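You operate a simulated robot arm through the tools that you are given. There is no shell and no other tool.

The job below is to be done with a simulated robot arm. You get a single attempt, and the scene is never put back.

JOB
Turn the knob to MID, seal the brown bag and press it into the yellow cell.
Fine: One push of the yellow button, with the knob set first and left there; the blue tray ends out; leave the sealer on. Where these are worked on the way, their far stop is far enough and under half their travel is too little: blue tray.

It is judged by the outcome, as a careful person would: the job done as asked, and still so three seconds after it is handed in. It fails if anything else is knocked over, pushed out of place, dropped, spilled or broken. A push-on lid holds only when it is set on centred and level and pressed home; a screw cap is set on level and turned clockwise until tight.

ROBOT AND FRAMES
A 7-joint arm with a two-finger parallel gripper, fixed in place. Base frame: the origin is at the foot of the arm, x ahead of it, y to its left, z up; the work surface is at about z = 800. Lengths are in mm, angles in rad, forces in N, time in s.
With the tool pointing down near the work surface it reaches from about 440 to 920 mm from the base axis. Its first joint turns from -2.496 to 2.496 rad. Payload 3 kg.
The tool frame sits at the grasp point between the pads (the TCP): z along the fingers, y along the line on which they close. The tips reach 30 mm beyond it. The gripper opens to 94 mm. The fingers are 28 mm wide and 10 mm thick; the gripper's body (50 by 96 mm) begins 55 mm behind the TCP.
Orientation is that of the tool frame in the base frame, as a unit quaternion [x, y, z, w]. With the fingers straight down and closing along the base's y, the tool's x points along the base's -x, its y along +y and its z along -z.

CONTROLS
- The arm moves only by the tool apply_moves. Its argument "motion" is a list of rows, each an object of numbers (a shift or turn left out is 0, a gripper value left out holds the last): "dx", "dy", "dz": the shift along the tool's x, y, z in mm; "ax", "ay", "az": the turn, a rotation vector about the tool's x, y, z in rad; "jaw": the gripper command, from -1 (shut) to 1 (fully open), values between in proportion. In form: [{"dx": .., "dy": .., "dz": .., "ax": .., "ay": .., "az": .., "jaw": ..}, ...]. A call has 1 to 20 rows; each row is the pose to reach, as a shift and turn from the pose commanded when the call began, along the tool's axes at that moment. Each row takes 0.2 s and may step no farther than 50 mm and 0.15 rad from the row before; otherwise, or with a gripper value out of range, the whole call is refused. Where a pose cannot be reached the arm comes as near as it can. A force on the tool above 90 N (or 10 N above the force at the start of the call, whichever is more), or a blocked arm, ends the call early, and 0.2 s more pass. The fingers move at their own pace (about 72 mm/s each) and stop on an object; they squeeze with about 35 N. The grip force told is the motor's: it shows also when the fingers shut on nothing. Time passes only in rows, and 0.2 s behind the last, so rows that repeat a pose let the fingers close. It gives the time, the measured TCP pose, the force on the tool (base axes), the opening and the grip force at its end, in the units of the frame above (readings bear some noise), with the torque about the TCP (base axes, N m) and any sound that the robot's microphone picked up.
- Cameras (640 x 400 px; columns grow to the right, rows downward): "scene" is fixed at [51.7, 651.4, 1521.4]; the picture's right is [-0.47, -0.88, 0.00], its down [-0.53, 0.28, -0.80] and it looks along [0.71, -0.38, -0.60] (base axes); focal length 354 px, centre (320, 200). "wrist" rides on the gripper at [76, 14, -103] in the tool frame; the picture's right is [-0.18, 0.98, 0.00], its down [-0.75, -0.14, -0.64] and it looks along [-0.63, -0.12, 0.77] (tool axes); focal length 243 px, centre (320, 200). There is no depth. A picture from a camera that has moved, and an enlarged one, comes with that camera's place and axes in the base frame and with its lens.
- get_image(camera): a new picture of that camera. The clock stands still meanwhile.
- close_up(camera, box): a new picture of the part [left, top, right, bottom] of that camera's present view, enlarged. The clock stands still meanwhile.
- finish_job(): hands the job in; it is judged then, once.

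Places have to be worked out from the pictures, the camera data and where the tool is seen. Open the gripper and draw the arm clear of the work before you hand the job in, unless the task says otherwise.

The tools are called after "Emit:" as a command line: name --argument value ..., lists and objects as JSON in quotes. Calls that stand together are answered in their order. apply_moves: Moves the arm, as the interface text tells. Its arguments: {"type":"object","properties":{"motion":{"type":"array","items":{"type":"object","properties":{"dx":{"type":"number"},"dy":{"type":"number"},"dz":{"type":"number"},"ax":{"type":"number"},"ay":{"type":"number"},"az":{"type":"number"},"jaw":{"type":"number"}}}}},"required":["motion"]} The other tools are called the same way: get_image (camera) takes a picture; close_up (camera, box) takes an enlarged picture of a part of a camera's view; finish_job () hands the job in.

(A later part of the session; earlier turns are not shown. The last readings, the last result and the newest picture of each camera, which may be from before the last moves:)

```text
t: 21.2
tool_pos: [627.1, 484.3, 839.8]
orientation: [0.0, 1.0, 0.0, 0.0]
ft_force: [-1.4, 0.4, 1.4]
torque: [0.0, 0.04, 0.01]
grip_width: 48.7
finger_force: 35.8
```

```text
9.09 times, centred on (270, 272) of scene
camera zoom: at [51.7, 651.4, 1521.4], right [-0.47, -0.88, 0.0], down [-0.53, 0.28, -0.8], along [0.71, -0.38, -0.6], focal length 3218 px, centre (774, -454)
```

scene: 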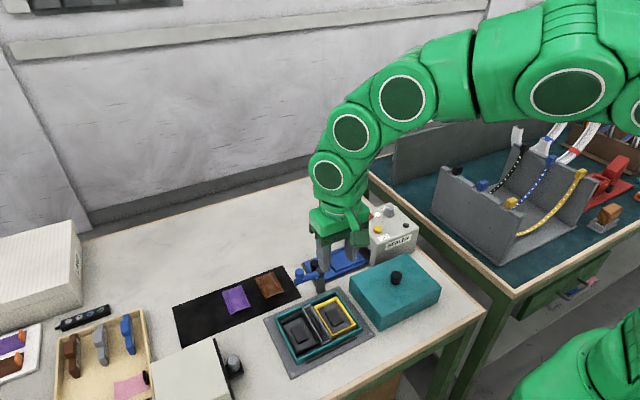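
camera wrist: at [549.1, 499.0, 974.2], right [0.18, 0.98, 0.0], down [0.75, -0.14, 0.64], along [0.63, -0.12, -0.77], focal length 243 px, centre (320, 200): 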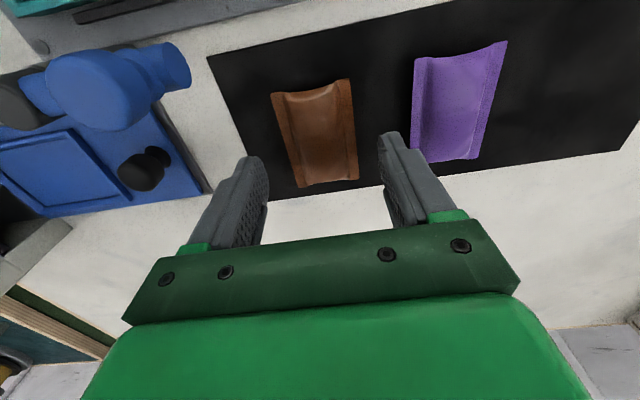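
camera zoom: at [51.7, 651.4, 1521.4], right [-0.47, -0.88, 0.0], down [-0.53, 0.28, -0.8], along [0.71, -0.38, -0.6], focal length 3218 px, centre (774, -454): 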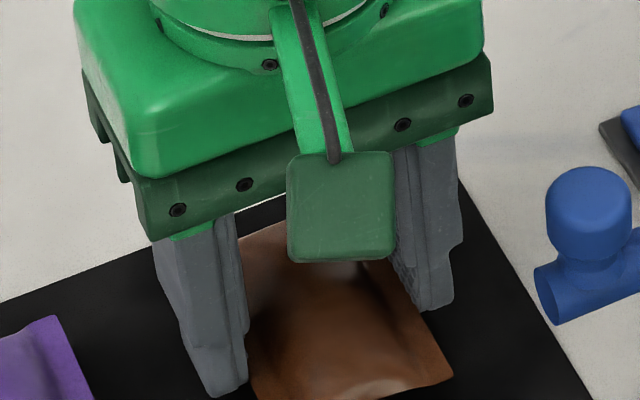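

The bag is gripped at 48.7 mm. I lift it straight up and check it hangs securely.

Emit:
apply_moves --motion '[{"dz": -8}, {"dz": -25}, {"dz": -50}, {"dz": -85}, {"dz": -120}, {"dz": -120}]'

Emit:
get_image --camera "wrist"

Emit:
close_up --camera "scene" --box '[200, 170, 340, 257]'

```text
t: 22.6
tool_pos: [624.7, 486.0, 960.0]
orientation: [0.0, 1.0, 0.0, 0.0]
ft_force: [-0.3, 0.7, -0.2]
torque: [-0.05, 0.01, 0.02]
grip_width: 48.7
finger_force: 34.7
```

```text
taken
camera wrist: at [547.5, 498.9, 1062.2], right [0.18, 0.98, 0.0], down [0.75, -0.14, 0.64], along [0.63, -0.12, -0.77], focal length 243 px, centre (320, 200)
```

wrist: 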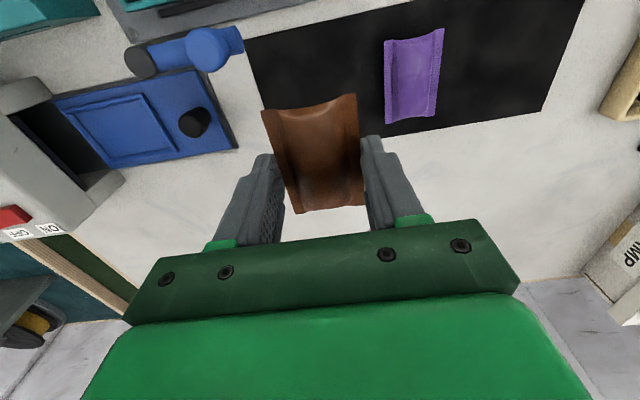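

```text
4.57 times, centred on (270, 214) of scene
camera zoom: at [51.7, 651.4, 1521.4], right [-0.47, -0.88, 0.0], down [-0.53, 0.28, -0.8], along [0.71, -0.38, -0.6], focal length 1618 px, centre (549, 138)
```

zoom: 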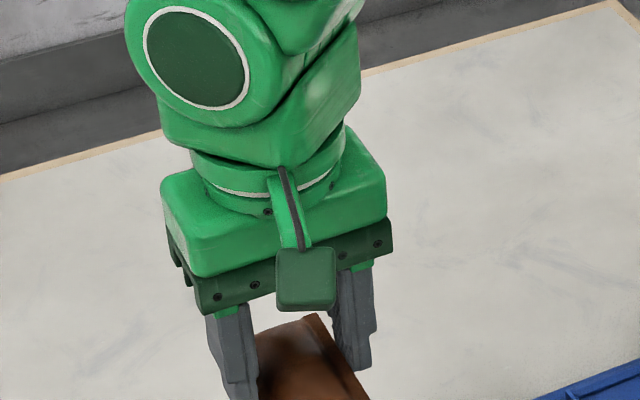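

Emit:
close_up --camera "wrist" --box '[220, 80, 420, 220]'

Emit:
close_up --camera "wrist" --box '[40, 60, 250, 190]'

```text
2.86 times, centred on (320, 150) of wrist
camera zoom: at [547.5, 498.9, 1062.2], right [0.18, 0.98, 0.0], down [0.75, -0.14, 0.64], along [0.63, -0.12, -0.77], focal length 693 px, centre (320, 343)
```

zoom: 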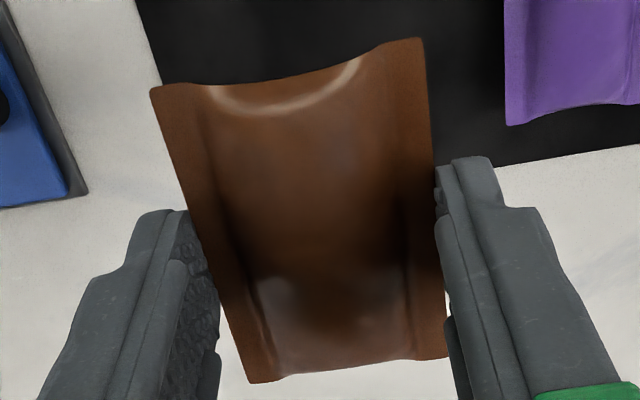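

```text
3.05 times, centred on (145, 125) of wrist
camera zoom: at [547.5, 498.9, 1062.2], right [0.18, 0.98, 0.0], down [0.75, -0.14, 0.64], along [0.63, -0.12, -0.77], focal length 739 px, centre (853, 429)
```

zoom: 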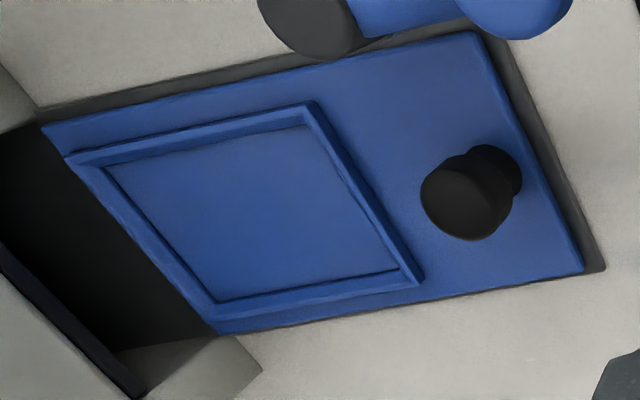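

The bag is held centred to within 0.5 mm and level. I carry it over the tray nest (about (618, 269)) at height, turning 90° clockwise so its length lies along y.

Emit:
apply_moves --motion '[{"dx": 0.6, "dy": -18, "az": 0.131}, {"dx": 1.2, "dy": -36, "az": 0.262}, {"dx": 1.8, "dy": -54, "az": 0.393}, {"dx": 2.4, "dy": -72, "az": 0.524}, {"dx": 3, "dy": -90, "az": 0.655}, {"dx": 3.6, "dy": -108, "az": 0.785}, {"dx": 4.2, "dy": -126, "az": 0.916}, {"dx": 4.8, "dy": -144, "az": 1.047}, {"dx": 5.4, "dy": -162, "az": 1.178}, {"dx": 6, "dy": -180, "az": 1.309}, {"dx": 6.5, "dy": -198, "az": 1.44}, {"dx": 7, "dy": -216, "az": 1.5708}, {"dx": 7, "dy": -216, "az": 1.5708}]'

Emit:
get_image --camera "wrist"

Emit:
close_up --camera "wrist" --box '[220, 40, 420, 220]'

Emit:
get_image --camera "scene"

```text
t: 25.4
tool_pos: [620.0, 268.0, 959.1]
orientation: [0.708, 0.707, 0.0, 0.0]
ft_force: [0.4, 0.4, 0.5]
torque: [0.02, 0.0, 0.01]
grip_width: 48.6
finger_force: 34.6
```

```text
taken
camera wrist: at [633.5, 343.5, 1061.9], right [0.98, -0.19, 0.0], down [-0.14, -0.75, 0.64], along [-0.12, -0.63, -0.77], focal length 243 px, centre (320, 200)
```

wrist: 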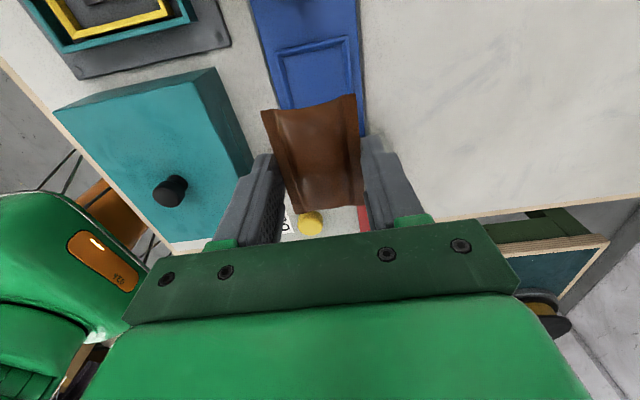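

```text
2.22 times, centred on (320, 130) of wrist
camera zoom: at [633.5, 343.5, 1061.9], right [0.98, -0.19, 0.0], down [-0.14, -0.75, 0.64], along [-0.12, -0.63, -0.77], focal length 539 px, centre (320, 356)
```

zoom: 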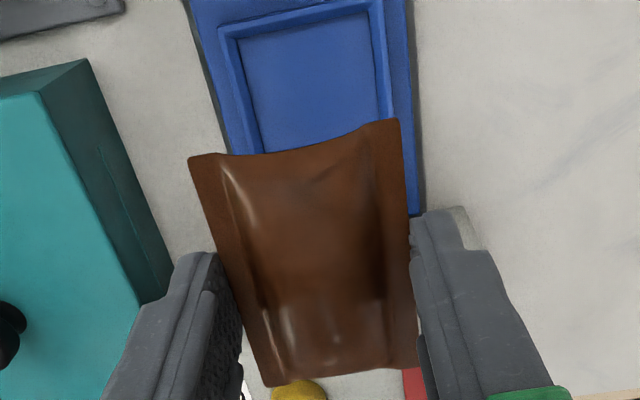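

```text
taken
```

scene: 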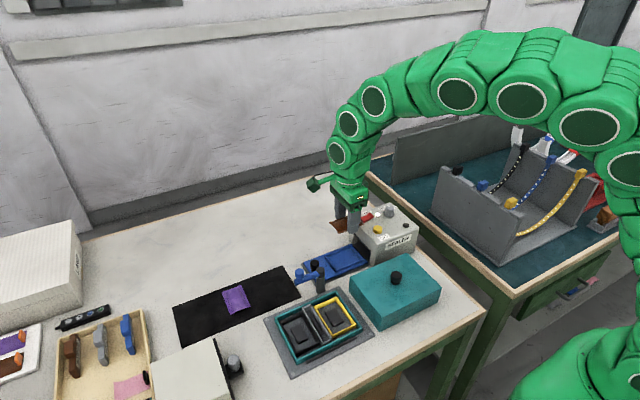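

Comparing bag and nest in this view, the nest centre is about +1 mm in x and +1 mm in y from the TCP. I shift and lower part-way to TCP z≈880 for a closer comparison.

Emit:
apply_moves --motion '[{"dx": 1, "dy": 1, "dz": 20}, {"dx": 1, "dy": 1, "dz": 45}, {"dx": 1, "dy": 1, "dz": 65}, {"dx": 1, "dy": 1, "dz": 79}, {"dx": 1, "dy": 1, "dz": 79}]'

Emit:
get_image --camera "wrist"

Emit:
close_up --camera "wrist" --box '[220, 40, 420, 220]'

Emit:
close_up --camera "scene" --box '[305, 210, 405, 280]'

```text
t: 26.6
tool_pos: [620.9, 267.8, 878.8]
orientation: [0.707, 0.707, 0.0, 0.001]
ft_force: [-0.7, -0.3, -1.1]
torque: [0.0, -0.02, 0.01]
grip_width: 48.8
finger_force: 34.9
```

```text
taken
camera wrist: at [634.4, 343.3, 982.1], right [0.98, -0.18, 0.0], down [-0.14, -0.75, 0.64], along [-0.12, -0.63, -0.77], focal length 243 px, centre (320, 200)
```

wrist: 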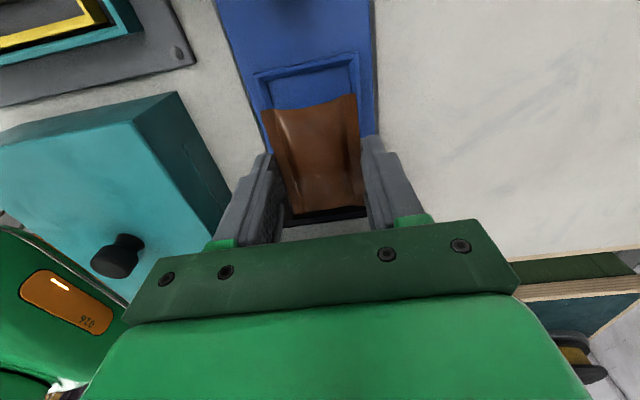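

```text
2.22 times, centred on (320, 130) of wrist
camera zoom: at [634.4, 343.3, 982.1], right [0.98, -0.18, 0.0], down [-0.14, -0.75, 0.64], along [-0.12, -0.63, -0.77], focal length 539 px, centre (320, 356)
```

zoom: 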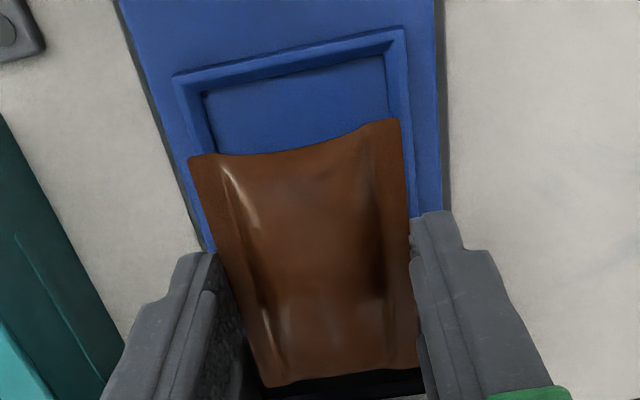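

```text
5.71 times, centred on (355, 245) of scene
camera zoom: at [51.7, 651.4, 1521.4], right [-0.47, -0.88, 0.0], down [-0.53, 0.28, -0.8], along [0.71, -0.38, -0.6], focal length 2023 px, centre (120, -57)
```

zoom: 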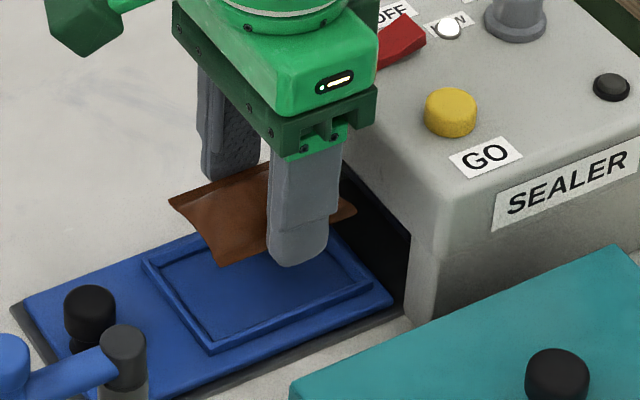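

The nest is aligned in x within half a millimetre and needs about +1 mm in y. I shift and lower carefully to TCP z≈856.

Emit:
apply_moves --motion '[{"dx": 1, "dy": -0.3, "dz": 6}, {"dx": 1, "dy": -0.3, "dz": 12}, {"dx": 1, "dy": -0.3, "dz": 18}, {"dx": 1, "dy": -0.3, "dz": 24}, {"dx": 1, "dy": -0.3, "dz": 24}]'

Emit:
close_up --camera "wrist" --box '[220, 40, 420, 220]'

Emit:
close_up --camera "scene" --box '[315, 225, 385, 275]'

```text
t: 27.8
tool_pos: [620.7, 269.4, 856.2]
orientation: [0.707, 0.707, 0.0, 0.0]
ft_force: [-0.4, -0.2, -0.1]
torque: [0.01, 0.01, -0.01]
grip_width: 48.7
finger_force: 34.9
```

```text
2.22 times, centred on (320, 130) of wrist
camera zoom: at [633.7, 344.9, 958.2], right [0.98, -0.18, 0.0], down [-0.14, -0.75, 0.64], along [-0.12, -0.63, -0.77], focal length 539 px, centre (320, 356)
```

zoom: 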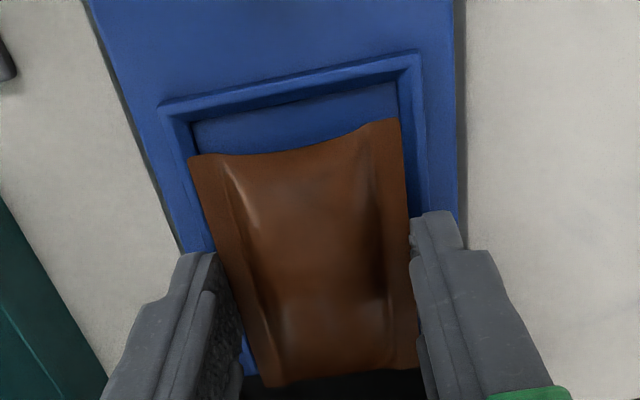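

```text
8.00 times, centred on (350, 250) of scene
camera zoom: at [51.7, 651.4, 1521.4], right [-0.47, -0.88, 0.0], down [-0.53, 0.28, -0.8], along [0.71, -0.38, -0.6], focal length 2832 px, centre (80, -200)
```

zoom: 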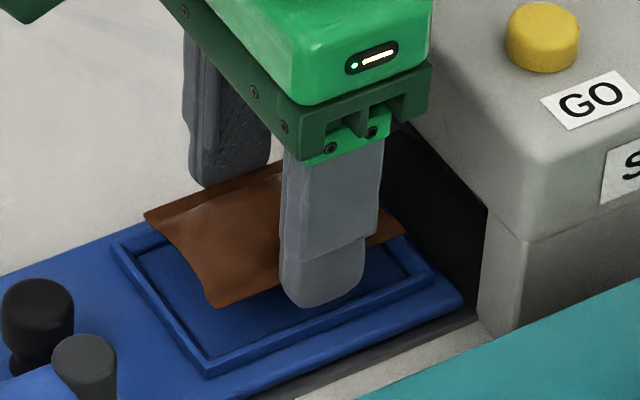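

Alignment now looks right: about 2 mm clearance all round. I lower in small steps watching for contact.

Emit:
apply_moves --motion '[{"dz": 2}, {"dz": 4}, {"dz": 5}, {"dz": 5}]'

Emit:
close_up --camera "scene" --box '[315, 225, 385, 275]'

```text
t: 28.8
tool_pos: [620.1, 269.3, 850.3]
orientation: [0.707, 0.707, -0.001, 0.0]
ft_force: [-0.1, -0.6, -1.1]
torque: [-0.03, -0.01, 0.0]
grip_width: 48.9
finger_force: 34.7
```

```text
8.00 times, centred on (350, 250) of scene
camera zoom: at [51.7, 651.4, 1521.4], right [-0.47, -0.88, 0.0], down [-0.53, 0.28, -0.8], along [0.71, -0.38, -0.6], focal length 2832 px, centre (80, -200)
```

zoom: 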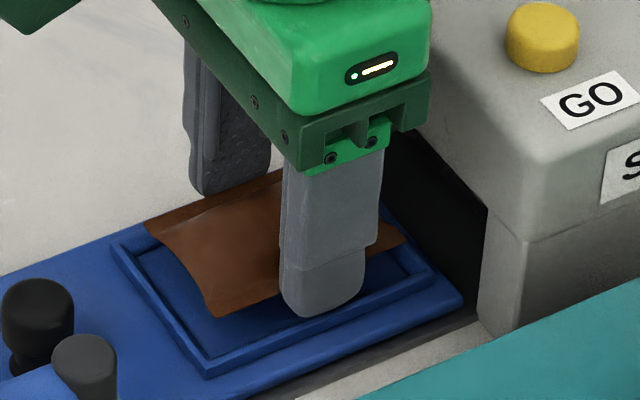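

No contact yet. I continue down in small steps.

Emit:
apply_moves --motion '[{"dz": 2}, {"dz": 3.5}, {"dz": 3.5}]'

Emit:
close_up --camera "scene" --box '[315, 225, 385, 275]'

Emit:
close_up --camera "wrist" --box '[220, 40, 420, 220]'

```text
t: 29.6
tool_pos: [620.4, 270.2, 847.6]
orientation: [0.707, 0.707, 0.0, 0.0]
ft_force: [-0.2, -0.4, -0.2]
torque: [0.02, -0.01, -0.02]
grip_width: 48.5
finger_force: 34.6
```

```text
8.00 times, centred on (350, 250) of scene
camera zoom: at [51.7, 651.4, 1521.4], right [-0.47, -0.88, 0.0], down [-0.53, 0.28, -0.8], along [0.71, -0.38, -0.6], focal length 2832 px, centre (80, -200)
```

zoom: 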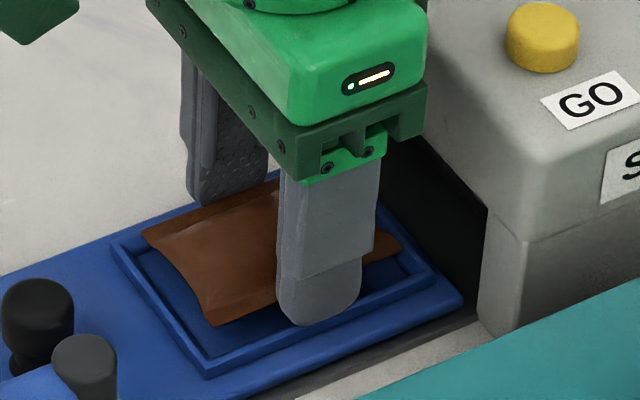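

```text
2.22 times, centred on (320, 130) of wrist
camera zoom: at [633.9, 345.5, 949.9], right [0.98, -0.18, 0.0], down [-0.14, -0.75, 0.64], along [-0.12, -0.63, -0.77], focal length 539 px, centre (320, 356)
```

zoom: 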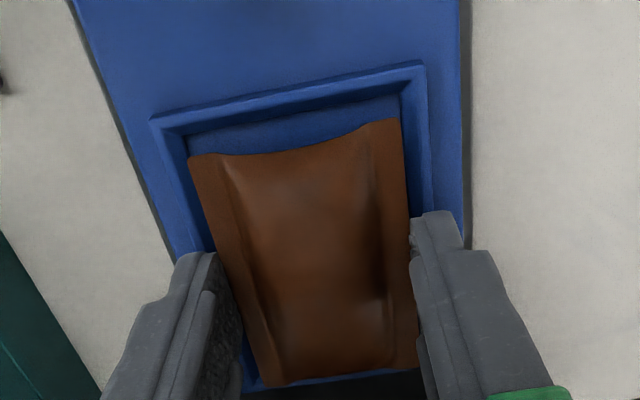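

Emit:
apply_moves --motion '[{"dz": 1}, {"dz": 2}, {"dz": 2}]'

```text
t: 30.4
tool_pos: [621.2, 270.4, 847.1]
orientation: [0.707, 0.707, 0.002, 0.001]
ft_force: [2.2, 0.8, 39.5]
torque: [-0.05, 0.16, 0.0]
grip_width: 48.8
finger_force: 35.0
```

Contact (about 40 N) at TCP z≈847. I look before doing anything more.

Emit:
close_up --camera "scene" --box '[325, 235, 375, 270]'

Emit:
close_up --camera "wrist" --box '[250, 80, 390, 200]'

```text
11.43 times, centred on (350, 252) of scene
camera zoom: at [51.7, 651.4, 1521.4], right [-0.47, -0.88, 0.0], down [-0.53, 0.28, -0.8], along [0.71, -0.38, -0.6], focal length 4046 px, centre (-23, -400)
```

zoom: 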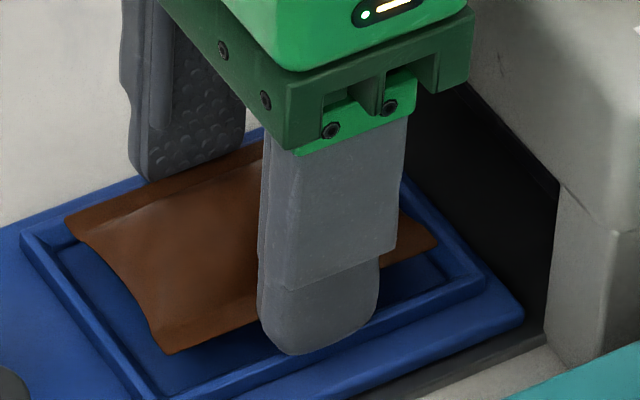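

```text
3.33 times, centred on (320, 140) of wrist
camera zoom: at [633.3, 345.5, 949.0], right [0.98, -0.18, 0.0], down [-0.14, -0.75, 0.64], along [-0.12, -0.63, -0.77], focal length 809 px, centre (320, 400)
```

zoom: 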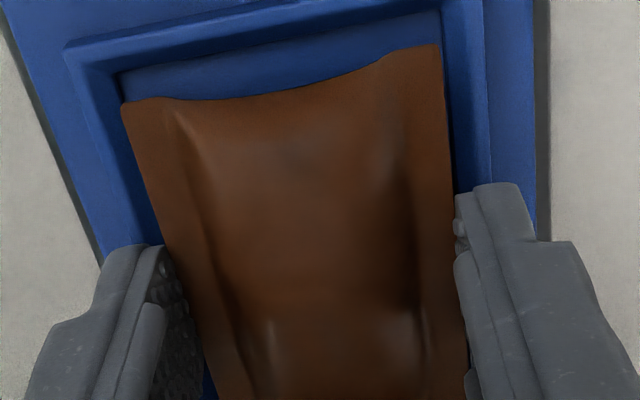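

The fingertips are at the rim and the bag sits essentially on the nest floor. I ease up 1.5 mm, open slightly to release, then raise clear.

Emit:
apply_moves --motion '[{"dz": -1.0}, {"dz": -1.5}, {"dz": -1.5, "jaw": 0.15}, {"dz": -1.5, "jaw": 0.3}, {"dz": -1.5, "jaw": 0.3}, {"dz": -10, "jaw": 0.3}, {"dz": -30, "jaw": 0.3}, {"dz": -60}, {"dz": -60}]'

Emit:
get_image --camera "wrist"

Emit:
close_up --camera "wrist" --box '[220, 20, 420, 200]'

Emit:
close_up --camera "scene" --box '[305, 225, 385, 275]'

```text
t: 32.4
tool_pos: [621.0, 270.0, 905.7]
orientation: [0.707, 0.707, -0.001, 0.001]
ft_force: [0.1, 0.3, 0.8]
torque: [-0.01, 0.02, 0.0]
grip_width: 61.2
finger_force: 0.0
```

```text
taken
camera wrist: at [634.5, 344.7, 1007.6], right [0.98, -0.18, 0.0], down [-0.14, -0.75, 0.64], along [-0.12, -0.63, -0.77], focal length 243 px, centre (320, 200)
```

wrist: 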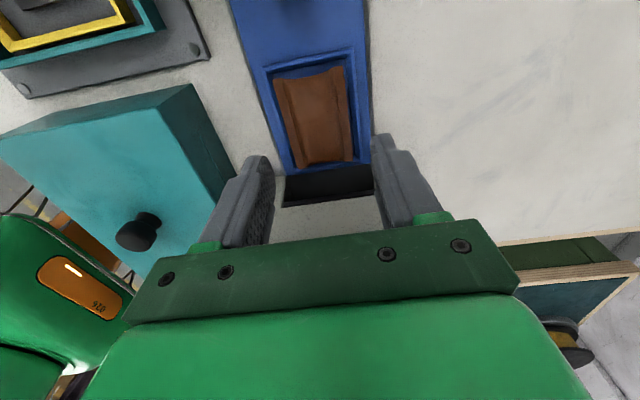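

```text
2.22 times, centred on (320, 110) of wrist
camera zoom: at [634.5, 344.7, 1007.6], right [0.98, -0.18, 0.0], down [-0.14, -0.75, 0.64], along [-0.12, -0.63, -0.77], focal length 539 px, centre (320, 400)
```

zoom: 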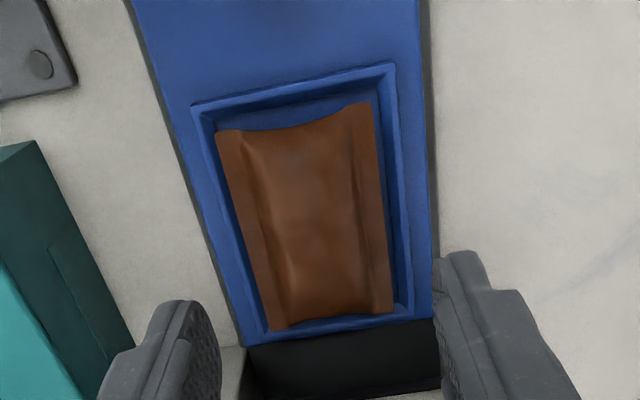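

```text
8.00 times, centred on (345, 250) of scene
camera zoom: at [51.7, 651.4, 1521.4], right [-0.47, -0.88, 0.0], down [-0.53, 0.28, -0.8], along [0.71, -0.38, -0.6], focal length 2832 px, centre (120, -200)
```

zoom: 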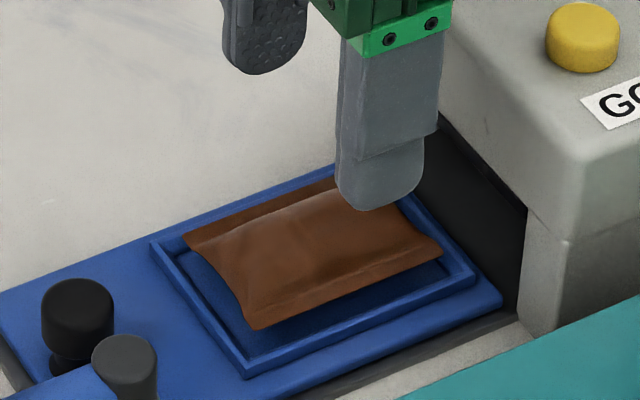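

The bag sits centred in the nest. Now I go up and round to the outer side of the tray knob (knob ≈ (618, 361), z≈835), closing the fingers, to push the tray in.

Emit:
apply_moves --motion '[{"dx": 0, "dy": 0, "dz": -30, "jaw": -0.5}, {"dx": 10, "dy": 0, "dz": -50, "az": -0.131, "jaw": -1}, {"dx": 21, "dy": 0, "dz": -50, "az": -0.262}, {"dx": 32, "dy": 0, "dz": -50, "az": -0.393}, {"dx": 44, "dy": 0, "dz": -50, "az": -0.524}, {"dx": 56, "dy": -1, "dz": -50, "az": -0.655}, {"dx": 68, "dy": -1, "dz": -50, "az": -0.785}, {"dx": 80, "dy": -1, "dz": -50, "az": -0.916}, {"dx": 92, "dy": -2, "dz": -50, "az": -1.047}, {"dx": 104, "dy": -2, "dz": -50, "az": -1.178}, {"dx": 116, "dy": -2.5, "dz": -50, "az": -1.309}, {"dx": 124, "dy": -2.7, "dz": -50, "az": -1.44}, {"dx": 130, "dy": -2.7, "dz": -50, "az": -1.5708}, {"dx": 130, "dy": -2.7, "dz": -50, "az": -1.5708}]'

Emit:
get_image --camera "wrist"

Emit:
close_up --camera "wrist" --box '[100, 20, 400, 200]'

Emit:
close_up --camera "scene" --box '[265, 200, 385, 275]'

```text
t: 35.4
tool_pos: [617.7, 401.9, 954.4]
orientation: [0.0, 1.0, -0.001, 0.0]
ft_force: [0.6, 0.3, 0.4]
torque: [-0.01, -0.01, 0.01]
grip_width: 0.0
finger_force: 33.6
```

```text
taken
camera wrist: at [540.2, 415.2, 1057.1], right [0.18, 0.98, 0.0], down [0.75, -0.14, 0.64], along [0.63, -0.12, -0.77], focal length 243 px, centre (320, 200)
```

wrist: 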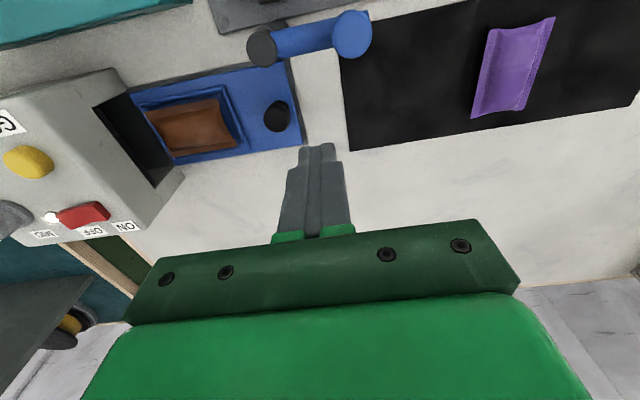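

```text
2.13 times, centred on (250, 110) of wrist
camera zoom: at [540.2, 415.2, 1057.1], right [0.18, 0.98, 0.0], down [0.75, -0.14, 0.64], along [0.63, -0.12, -0.77], focal length 518 px, centre (469, 392)
```

zoom: 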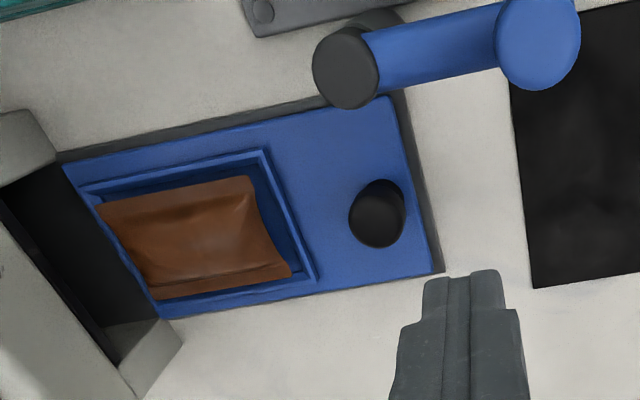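

```text
5.33 times, centred on (325, 238) of scene
camera zoom: at [51.7, 651.4, 1521.4], right [-0.47, -0.88, 0.0], down [-0.53, 0.28, -0.8], along [0.71, -0.38, -0.6], focal length 1888 px, centre (293, 0)
```

zoom: 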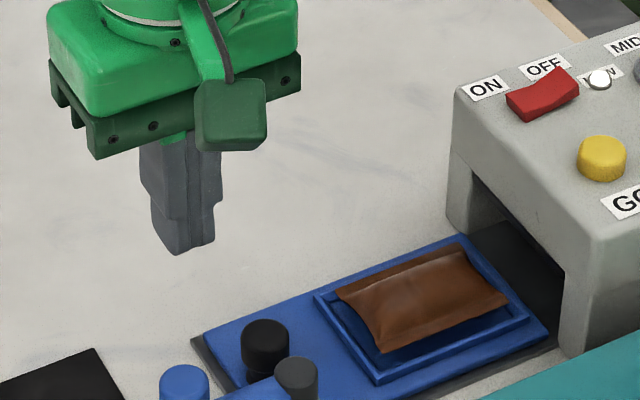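

The knob is at about (616.5, 360.5), radius ~12. I lower the closed fingers just beyond the tray's outer end to tip z≈823.

Emit:
apply_moves --motion '[{"dz": 35}, {"dz": 70}, {"dz": 90}, {"dz": 103}, {"dz": 103}]'

Emit:
close_up --camera "scene" --box '[275, 220, 375, 283]'

Emit:
close_up --camera "wrist" --box '[160, 20, 400, 200]'

```text
t: 36.6
tool_pos: [620.0, 399.2, 853.1]
orientation: [0.0, 1.0, 0.0, 0.0]
ft_force: [0.1, -0.6, -0.1]
torque: [0.02, -0.02, -0.03]
grip_width: 0.1
finger_force: 33.0
```

```text
6.35 times, centred on (325, 252) of scene
camera zoom: at [51.7, 651.4, 1521.4], right [-0.47, -0.88, 0.0], down [-0.53, 0.28, -0.8], along [0.71, -0.38, -0.6], focal length 2248 px, centre (288, -127)
```

zoom: 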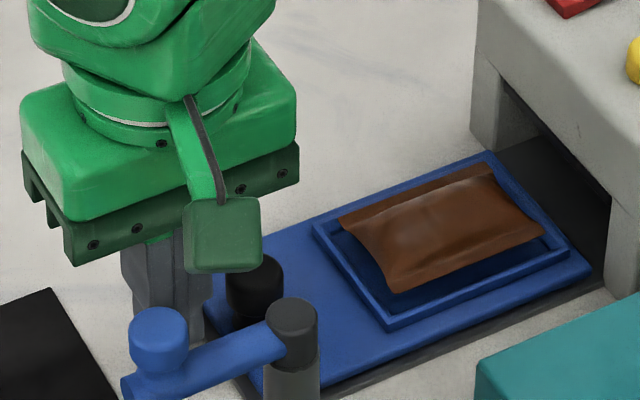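

```text
2.22 times, centred on (280, 110) of wrist
camera zoom: at [542.2, 413.0, 954.7], right [0.18, 0.98, 0.0], down [0.75, -0.14, 0.64], along [0.63, -0.12, -0.77], focal length 539 px, centre (409, 400)
```

zoom: 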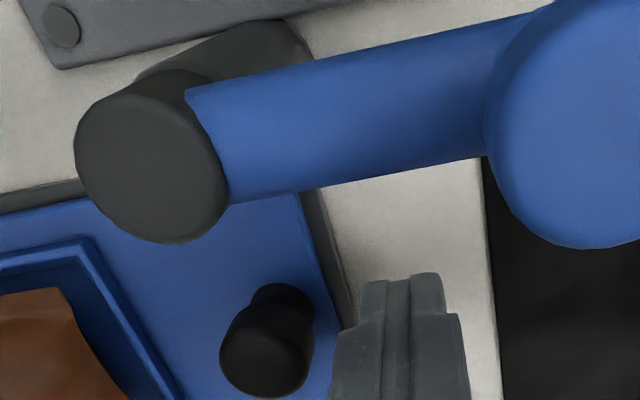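

The fingers are beyond the knob with the swing arm clear. I push the tray inward along −y in gentle steps.

Emit:
apply_moves --motion '[{"dx": 0.5, "dy": -8}, {"dx": 0.5, "dy": -16}, {"dx": 0.5, "dy": -22}, {"dx": 0.5, "dy": -28}, {"dx": 0.5, "dy": -34}, {"dx": 0.5, "dy": -40}, {"dx": 0.5, "dy": -46}, {"dx": 0.5, "dy": -52}, {"dx": 0.5, "dy": -58}, {"dx": 0.5, "dy": -64}, {"dx": 0.5, "dy": -70}]'

Emit:
close_up --camera "scene" --box '[275, 210, 395, 285]'

Emit:
get_image --camera "wrist"

```text
t: 39.0
tool_pos: [617.8, 328.7, 852.4]
orientation: [0.001, 1.0, 0.0, -0.001]
ft_force: [0.1, 0.4, -0.1]
torque: [0.01, -0.04, 0.0]
grip_width: 0.0
finger_force: 32.5
```

```text
5.33 times, centred on (335, 248) of scene
camera zoom: at [51.7, 651.4, 1521.4], right [-0.47, -0.88, 0.0], down [-0.53, 0.28, -0.8], along [0.71, -0.38, -0.6], focal length 1888 px, centre (240, -53)
```

zoom: 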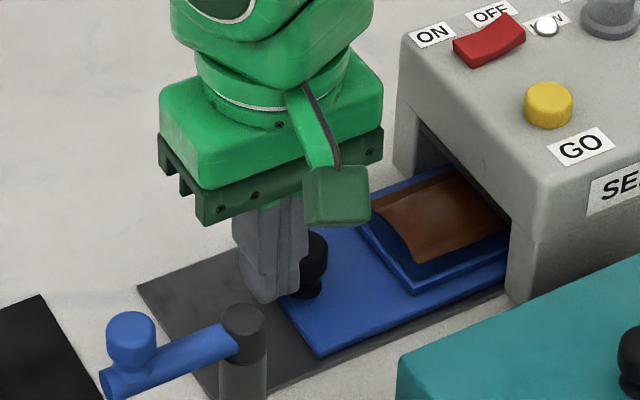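

```text
taken
camera wrist: at [540.0, 343.0, 954.7], right [0.18, 0.98, 0.0], down [0.75, -0.14, 0.64], along [0.63, -0.12, -0.77], focal length 243 px, centre (320, 200)
```

wrist: 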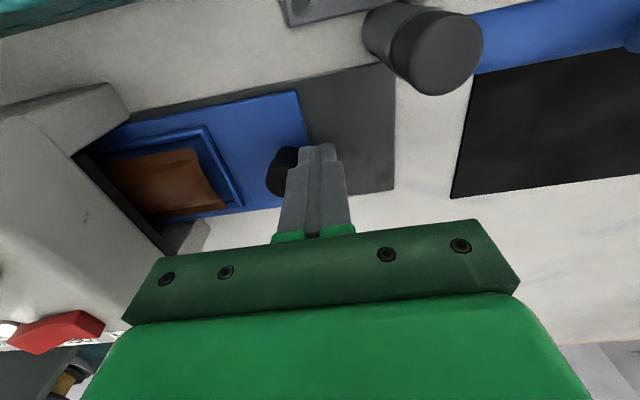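

The tray slides freely with the bag in place (about 54 mm so far). I keep pushing toward the inner stop.

Emit:
apply_moves --motion '[{"dy": -6}, {"dy": -12}, {"dy": -18}, {"dy": -24}, {"dy": -30}, {"dy": -36}, {"dy": -40}, {"dy": -44}, {"dy": -48}, {"dy": -52}]'

Emit:
close_up --camera "scene" --box '[275, 210, 395, 285]'

Emit:
get_image --camera "wrist"

```text
t: 41.2
tool_pos: [617.2, 281.1, 852.7]
orientation: [0.0, 1.0, 0.0, 0.0]
ft_force: [-2.8, 17.7, -5.7]
torque: [0.44, 0.07, 0.01]
grip_width: 0.1
finger_force: 32.8
```

```text
5.33 times, centred on (335, 248) of scene
camera zoom: at [51.7, 651.4, 1521.4], right [-0.47, -0.88, 0.0], down [-0.53, 0.28, -0.8], along [0.71, -0.38, -0.6], focal length 1888 px, centre (240, -53)
```

zoom: 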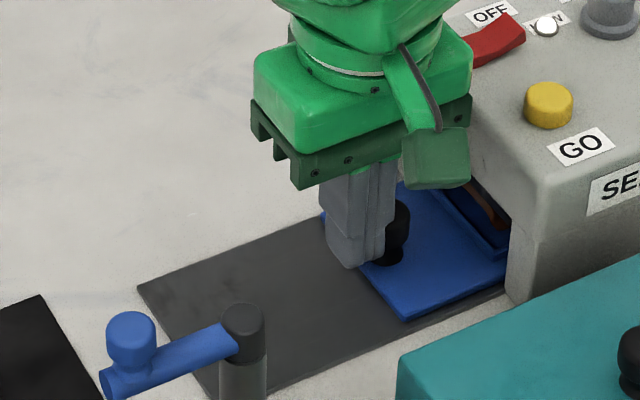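

```text
taken
camera wrist: at [539.9, 293.6, 954.8], right [0.18, 0.98, 0.0], down [0.75, -0.14, 0.64], along [0.63, -0.12, -0.77], focal length 243 px, centre (320, 200)
```

wrist: 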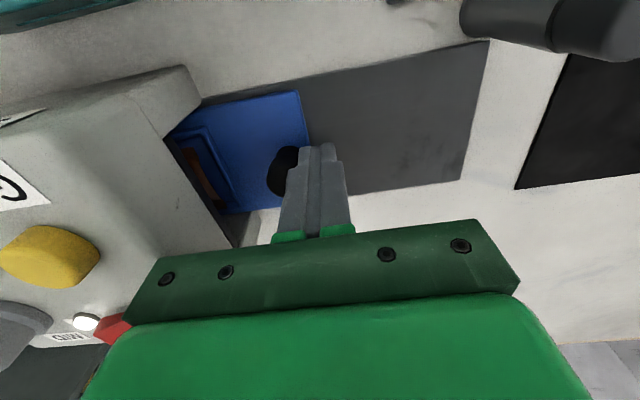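

There is now 18 N resistance after about 100 mm of travel – likely the inner stop. I zoom in to be sure the bag isn't catching on the slot.

Emit:
close_up --camera "wrist" --box '[130, 60, 310, 230]'

Emit:
close_up --camera "scene" --box '[335, 235, 385, 270]'

```text
2.35 times, centred on (220, 145) of wrist
camera zoom: at [539.9, 293.6, 954.8], right [0.18, 0.98, 0.0], down [0.75, -0.14, 0.64], along [0.63, -0.12, -0.77], focal length 571 px, centre (555, 329)
```

zoom: 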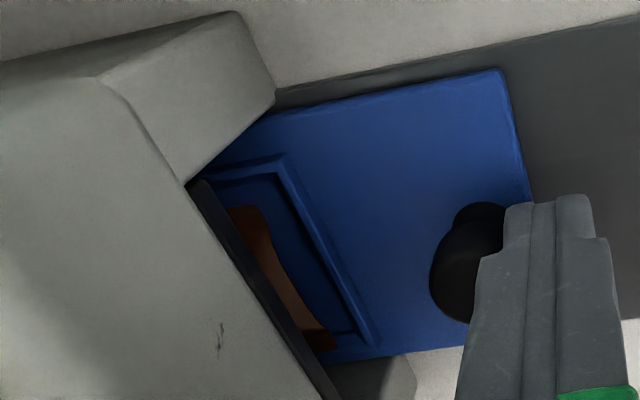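

```text
11.43 times, centred on (360, 252) of scene
camera zoom: at [51.7, 651.4, 1521.4], right [-0.47, -0.88, 0.0], down [-0.53, 0.28, -0.8], along [0.71, -0.38, -0.6], focal length 4046 px, centre (-137, -400)
```

zoom: 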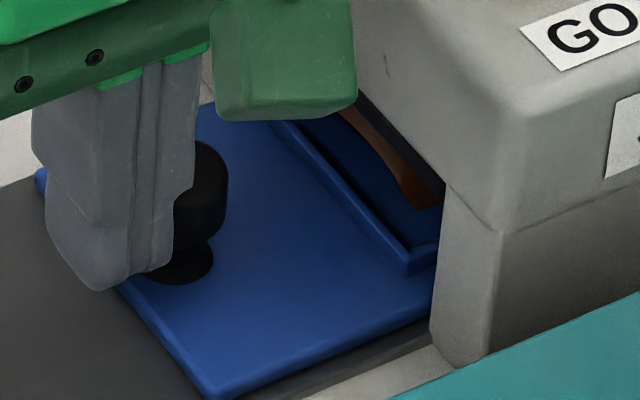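

Emit:
apply_moves --motion '[{"dy": -1.5}, {"dy": -3}, {"dy": -3}]'

```text
t: 42.0
tool_pos: [617.0, 278.7, 851.4]
orientation: [-0.001, 1.0, 0.002, 0.0]
ft_force: [-13.0, 76.1, -7.1]
torque: [1.61, 0.28, 0.12]
grip_width: 0.1
finger_force: 33.0
```

Force climbs steeply (76 N), so the tray is at its inner stop after ~100 mm. I back off, rise, and move over the yellow GO button at about (592, 184).

Emit:
apply_moves --motion '[{"dy": 4}, {"dy": 14}, {"dy": 22, "dz": -20}, {"dy": 22, "dz": -60}, {"dy": 10, "dz": -100}, {"dx": 8, "dy": -25, "dz": -112}, {"dx": 16, "dy": -60, "dz": -112}, {"dx": 24, "dy": -91, "dz": -112}, {"dx": 24, "dy": -91, "dz": -112}]'

Emit:
get_image --camera "wrist"

Emit:
close_up --camera "wrist" --box '[220, 60, 420, 220]'

Emit:
close_up --camera "scene" --box '[325, 180, 425, 243]'

```text
t: 44.0
tool_pos: [594.7, 184.2, 964.2]
orientation: [0.0, 1.0, 0.0, -0.001]
ft_force: [-0.1, 0.1, -0.2]
torque: [-0.01, 0.01, -0.02]
grip_width: 0.1
finger_force: 33.5
```

```text
taken
camera wrist: at [517.2, 198.6, 1066.4], right [0.18, 0.98, 0.0], down [0.75, -0.14, 0.64], along [0.63, -0.12, -0.77], focal length 243 px, centre (320, 200)
```

wrist: 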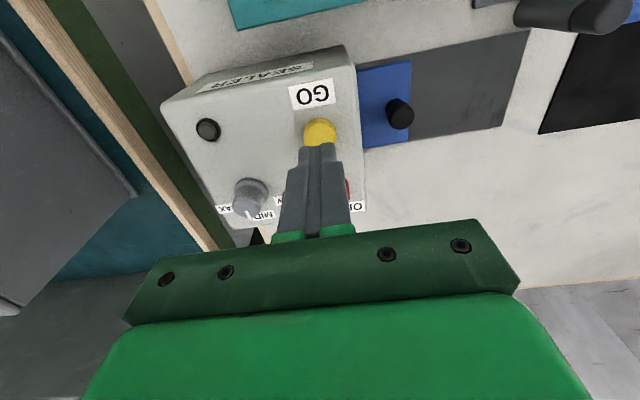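

```text
2.50 times, centred on (320, 140) of wrist
camera zoom: at [517.2, 198.6, 1066.4], right [0.18, 0.98, 0.0], down [0.75, -0.14, 0.64], along [0.63, -0.12, -0.77], focal length 606 px, centre (320, 350)
```

zoom: 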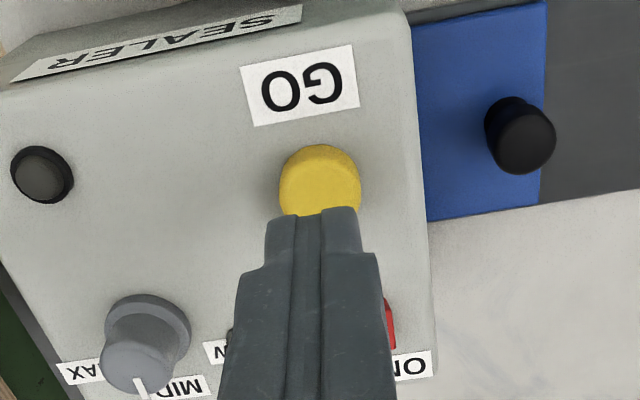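

```text
6.35 times, centred on (375, 212) of scene
camera zoom: at [51.7, 651.4, 1521.4], right [-0.47, -0.88, 0.0], down [-0.53, 0.28, -0.8], along [0.71, -0.38, -0.6], focal length 2248 px, centre (-29, 127)
```

zoom: 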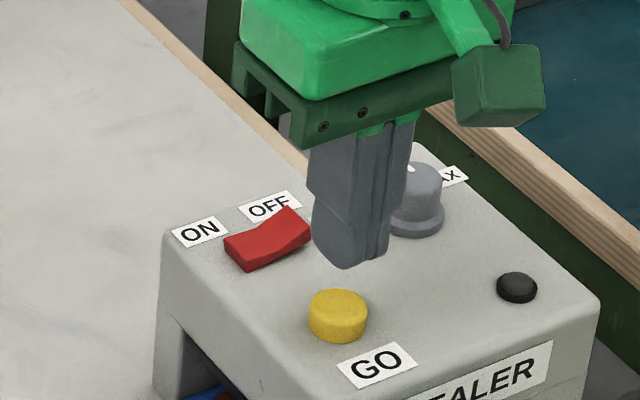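

The button is directly under the closed fingertips. I lower to just above it.

Emit:
apply_moves --motion '[{"dy": -0.5, "dz": 12}, {"dy": -0.5, "dz": 22}, {"dy": -0.5, "dz": 28}, {"dy": -0.5, "dz": 30}, {"dy": -0.5, "dz": 30}]'

Emit:
close_up --camera "scene" --box '[345, 190, 415, 240]'

```text
t: 45.2
tool_pos: [591.3, 183.4, 935.4]
orientation: [0.001, 1.0, 0.0, 0.0]
ft_force: [-0.8, 0.9, 1.7]
torque: [0.04, 0.0, 0.02]
grip_width: 0.2
finger_force: 33.3
```

```text
8.00 times, centred on (380, 215) of scene
camera zoom: at [51.7, 651.4, 1521.4], right [-0.47, -0.88, 0.0], down [-0.53, 0.28, -0.8], along [0.71, -0.38, -0.6], focal length 2832 px, centre (-160, 80)
```

zoom: 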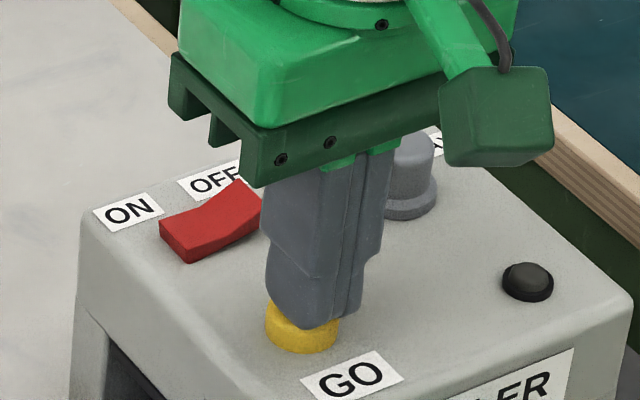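

The tips are just at the button's top. I press it once, slowly and steadily, and read force and sound.

Emit:
apply_moves --motion '[{"dz": 1.5}, {"dz": 3}, {"dz": 4.5}, {"dz": 6}, {"dz": 6}]'

Emit:
close_up --camera "scene" --box '[345, 190, 415, 240]'

```text
t: 46.4
tool_pos: [592.0, 183.0, 929.2]
orientation: [0.0, 1.0, 0.0, 0.002]
ft_force: [10.2, -3.4, 20.7]
torque: [-0.09, -0.35, -0.03]
grip_width: 0.0
finger_force: 32.7
heard: click
```

```text
8.00 times, centred on (380, 215) of scene
camera zoom: at [51.7, 651.4, 1521.4], right [-0.47, -0.88, 0.0], down [-0.53, 0.28, -0.8], along [0.71, -0.38, -0.6], focal length 2832 px, centre (-160, 80)
```

zoom: 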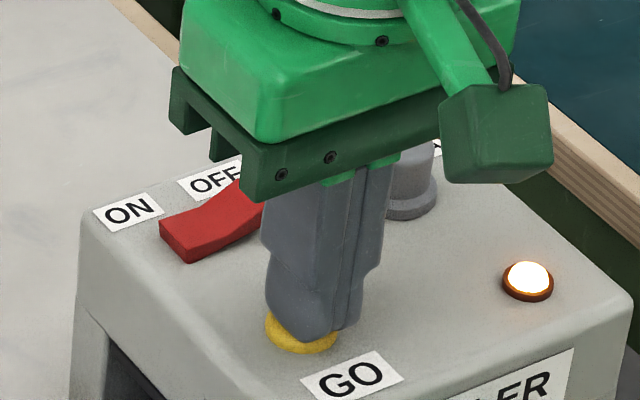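

A click sounded and the work lamp lit: the cycle has started with one push. I retract straight up and wait for the lamp to go out.

Emit:
apply_moves --motion '[{"dz": -5}, {"dz": -15}, {"dz": -40}, {"dz": -75}, {"dz": -75}, {"dz": -75}, {"dz": -75}, {"dz": -75}]'

Emit:
close_up --camera "scene" --box '[325, 190, 425, 253]'

```text
t: 48.2
tool_pos: [593.0, 186.3, 1004.5]
orientation: [0.0, 1.0, 0.0, 0.0]
ft_force: [0.4, -0.3, 0.4]
torque: [-0.03, -0.01, 0.01]
grip_width: 0.0
finger_force: 33.3
```

```text
6.35 times, centred on (375, 222) of scene
camera zoom: at [51.7, 651.4, 1521.4], right [-0.47, -0.88, 0.0], down [-0.53, 0.28, -0.8], along [0.71, -0.38, -0.6], focal length 2248 px, centre (-29, 64)
```

zoom: 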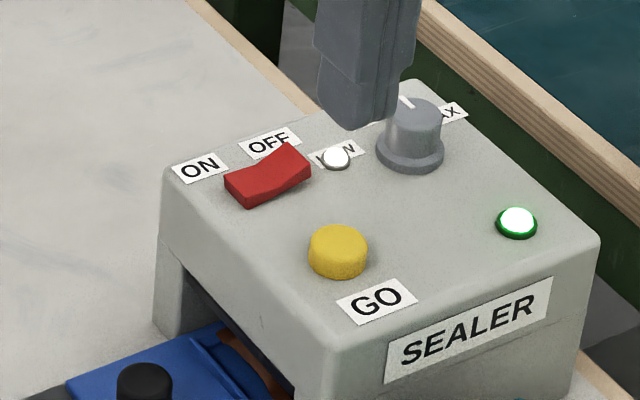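

The lamp is now green, so the seal is done. I move over the tray knob (≈(616, 257.5), sealer face at y≈217) with the fingers open ~40 mm to draw the tray out.

Emit:
apply_moves --motion '[{"dx": -8, "dy": 24, "dz": 0, "jaw": -0.15}, {"dx": -16, "dy": 48, "dz": 10}, {"dx": -25, "dy": 73, "dz": 40}, {"dx": -25, "dy": 73, "dz": 80}, {"dx": -25, "dy": 73, "dz": 105}, {"dx": -25, "dy": 73, "dz": 105}]'

Emit:
get_image --camera "wrist"

Emit:
close_up --camera "wrist" --box '[200, 40, 440, 220]'

Emit:
close_up --camera "scene" --box '[305, 200, 425, 275]'

```text
t: 49.6
tool_pos: [616.1, 256.8, 898.1]
orientation: [0.001, 1.0, 0.0, 0.0]
ft_force: [0.0, -0.2, 0.1]
torque: [0.0, 0.02, 0.02]
grip_width: 40.3
finger_force: 0.0
```

```text
taken
camera wrist: at [539.8, 271.0, 1001.1], right [0.18, 0.98, 0.0], down [0.75, -0.14, 0.64], along [0.63, -0.12, -0.77], focal length 243 px, centre (320, 200)
```

wrist: 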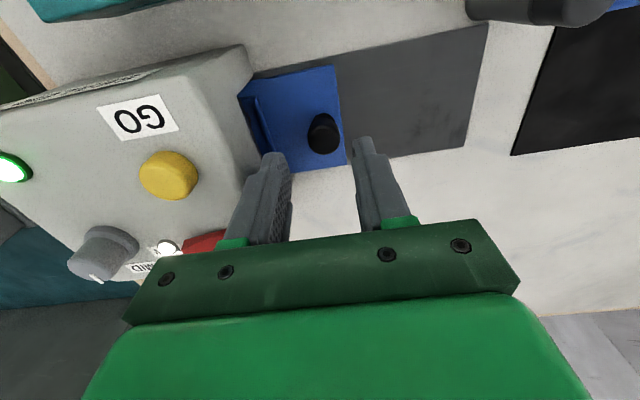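

```text
2.22 times, centred on (320, 130) of wrist
camera zoom: at [539.8, 271.0, 1001.1], right [0.18, 0.98, 0.0], down [0.75, -0.14, 0.64], along [0.63, -0.12, -0.77], focal length 539 px, centre (320, 356)
```

zoom: 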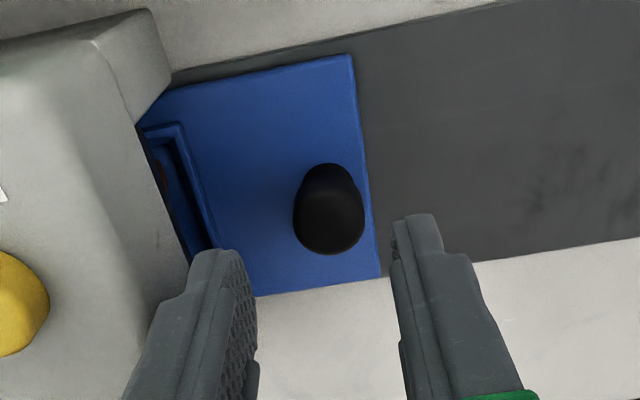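

```text
5.33 times, centred on (365, 238) of scene
camera zoom: at [51.7, 651.4, 1521.4], right [-0.47, -0.88, 0.0], down [-0.53, 0.28, -0.8], along [0.71, -0.38, -0.6], focal length 1888 px, centre (80, 0)
```

zoom: 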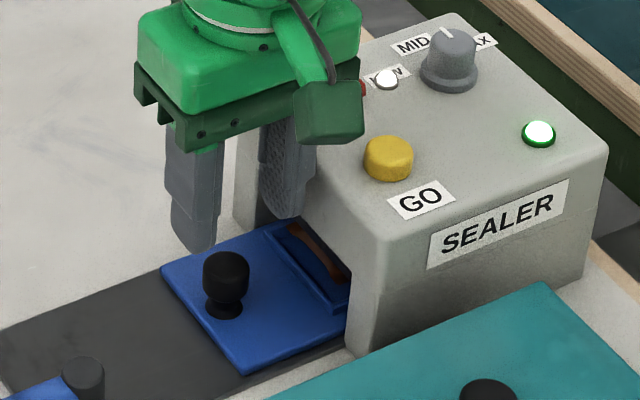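

The knob lies about 3 mm toward +y of the TCP. I shift, lower to TCP z≈853 and grip it.

Emit:
apply_moves --motion '[{"dy": 3, "dz": 12}, {"dy": 3, "dz": 26}, {"dy": 3, "dz": 38}, {"dy": 3, "dz": 46}, {"dy": 3, "dz": 46, "jaw": -0.4}, {"dy": 3, "dz": 46, "jaw": -1}, {"dy": 3, "dz": 46, "jaw": -1}]'

Emit:
close_up --camera "scene" --box '[305, 200, 425, 275]'

```text
t: 51.2
tool_pos: [619.3, 260.0, 852.9]
orientation: [0.0, 1.0, 0.0, 0.0]
ft_force: [0.0, 0.3, -3.0]
torque: [0.39, -0.05, 0.04]
grip_width: 22.9
finger_force: 44.6
```

```text
5.33 times, centred on (365, 238) of scene
camera zoom: at [51.7, 651.4, 1521.4], right [-0.47, -0.88, 0.0], down [-0.53, 0.28, -0.8], along [0.71, -0.38, -0.6], focal length 1888 px, centre (80, 0)
```

zoom: 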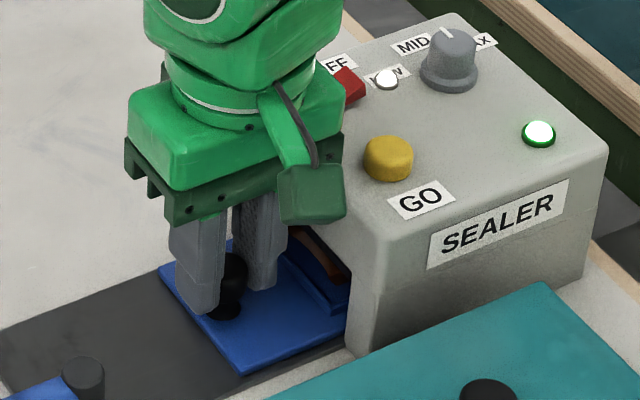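

The knob is held. I draw the tray out along +y in gentle steps.

Emit:
apply_moves --motion '[{"dy": 4}, {"dy": 10}, {"dy": 17}, {"dy": 24}, {"dy": 31}, {"dy": 38}, {"dy": 45}, {"dy": 52}, {"dy": 59}, {"dy": 66}, {"dy": 73}, {"dy": 80}, {"dy": 86}, {"dy": 91}, {"dy": 95}, {"dy": 97}]'

Emit:
close_up --camera "scene" --box '[285, 200, 405, 275]'

Emit:
get_image --camera "wrist"

```text
t: 54.6
tool_pos: [618.1, 357.8, 853.9]
orientation: [-0.001, 1.0, 0.0, 0.0]
ft_force: [9.0, 1.3, 14.8]
torque: [-0.36, -0.17, 0.01]
grip_width: 22.6
finger_force: 44.5
```

```text
5.33 times, centred on (345, 238) of scene
camera zoom: at [51.7, 651.4, 1521.4], right [-0.47, -0.88, 0.0], down [-0.53, 0.28, -0.8], along [0.71, -0.38, -0.6], focal length 1888 px, centre (187, 0)
```

zoom: 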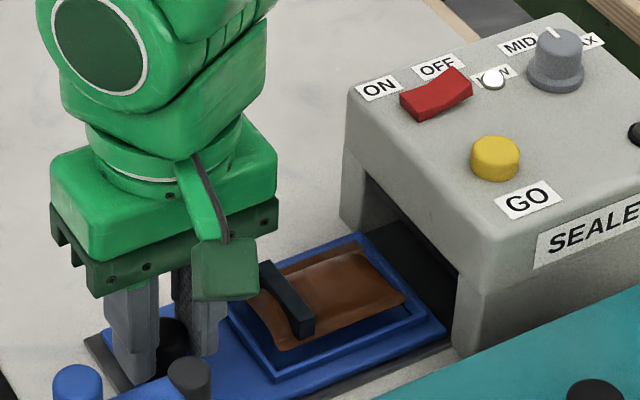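

```text
taken
camera wrist: at [540.5, 370.5, 955.7], right [0.18, 0.98, 0.0], down [0.75, -0.14, 0.64], along [0.63, -0.12, -0.77], focal length 243 px, centre (320, 200)
```

wrist: 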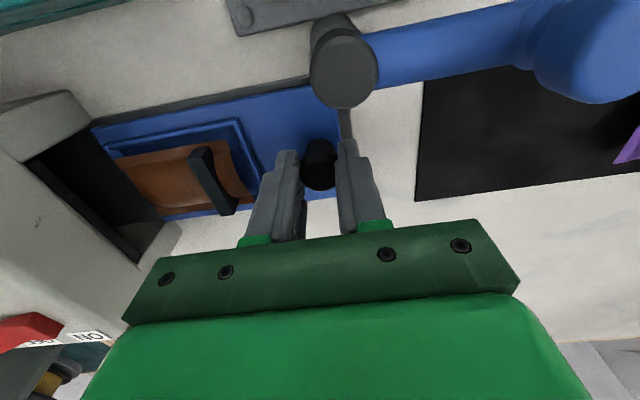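

The tray is nearly fully out and the bag now carries a dark seal bar. I pull the last few millimetres to the outer stop.

Emit:
apply_moves --motion '[{"dy": 1.5}, {"dy": 3}, {"dy": 4.5}, {"dy": 4.5}]'

```text
t: 55.6
tool_pos: [617.7, 360.7, 852.0]
orientation: [0.001, 1.0, 0.0, 0.0]
ft_force: [-1.2, -15.7, 39.6]
torque: [-0.06, -0.06, -0.05]
grip_width: 22.8
finger_force: 44.8
```

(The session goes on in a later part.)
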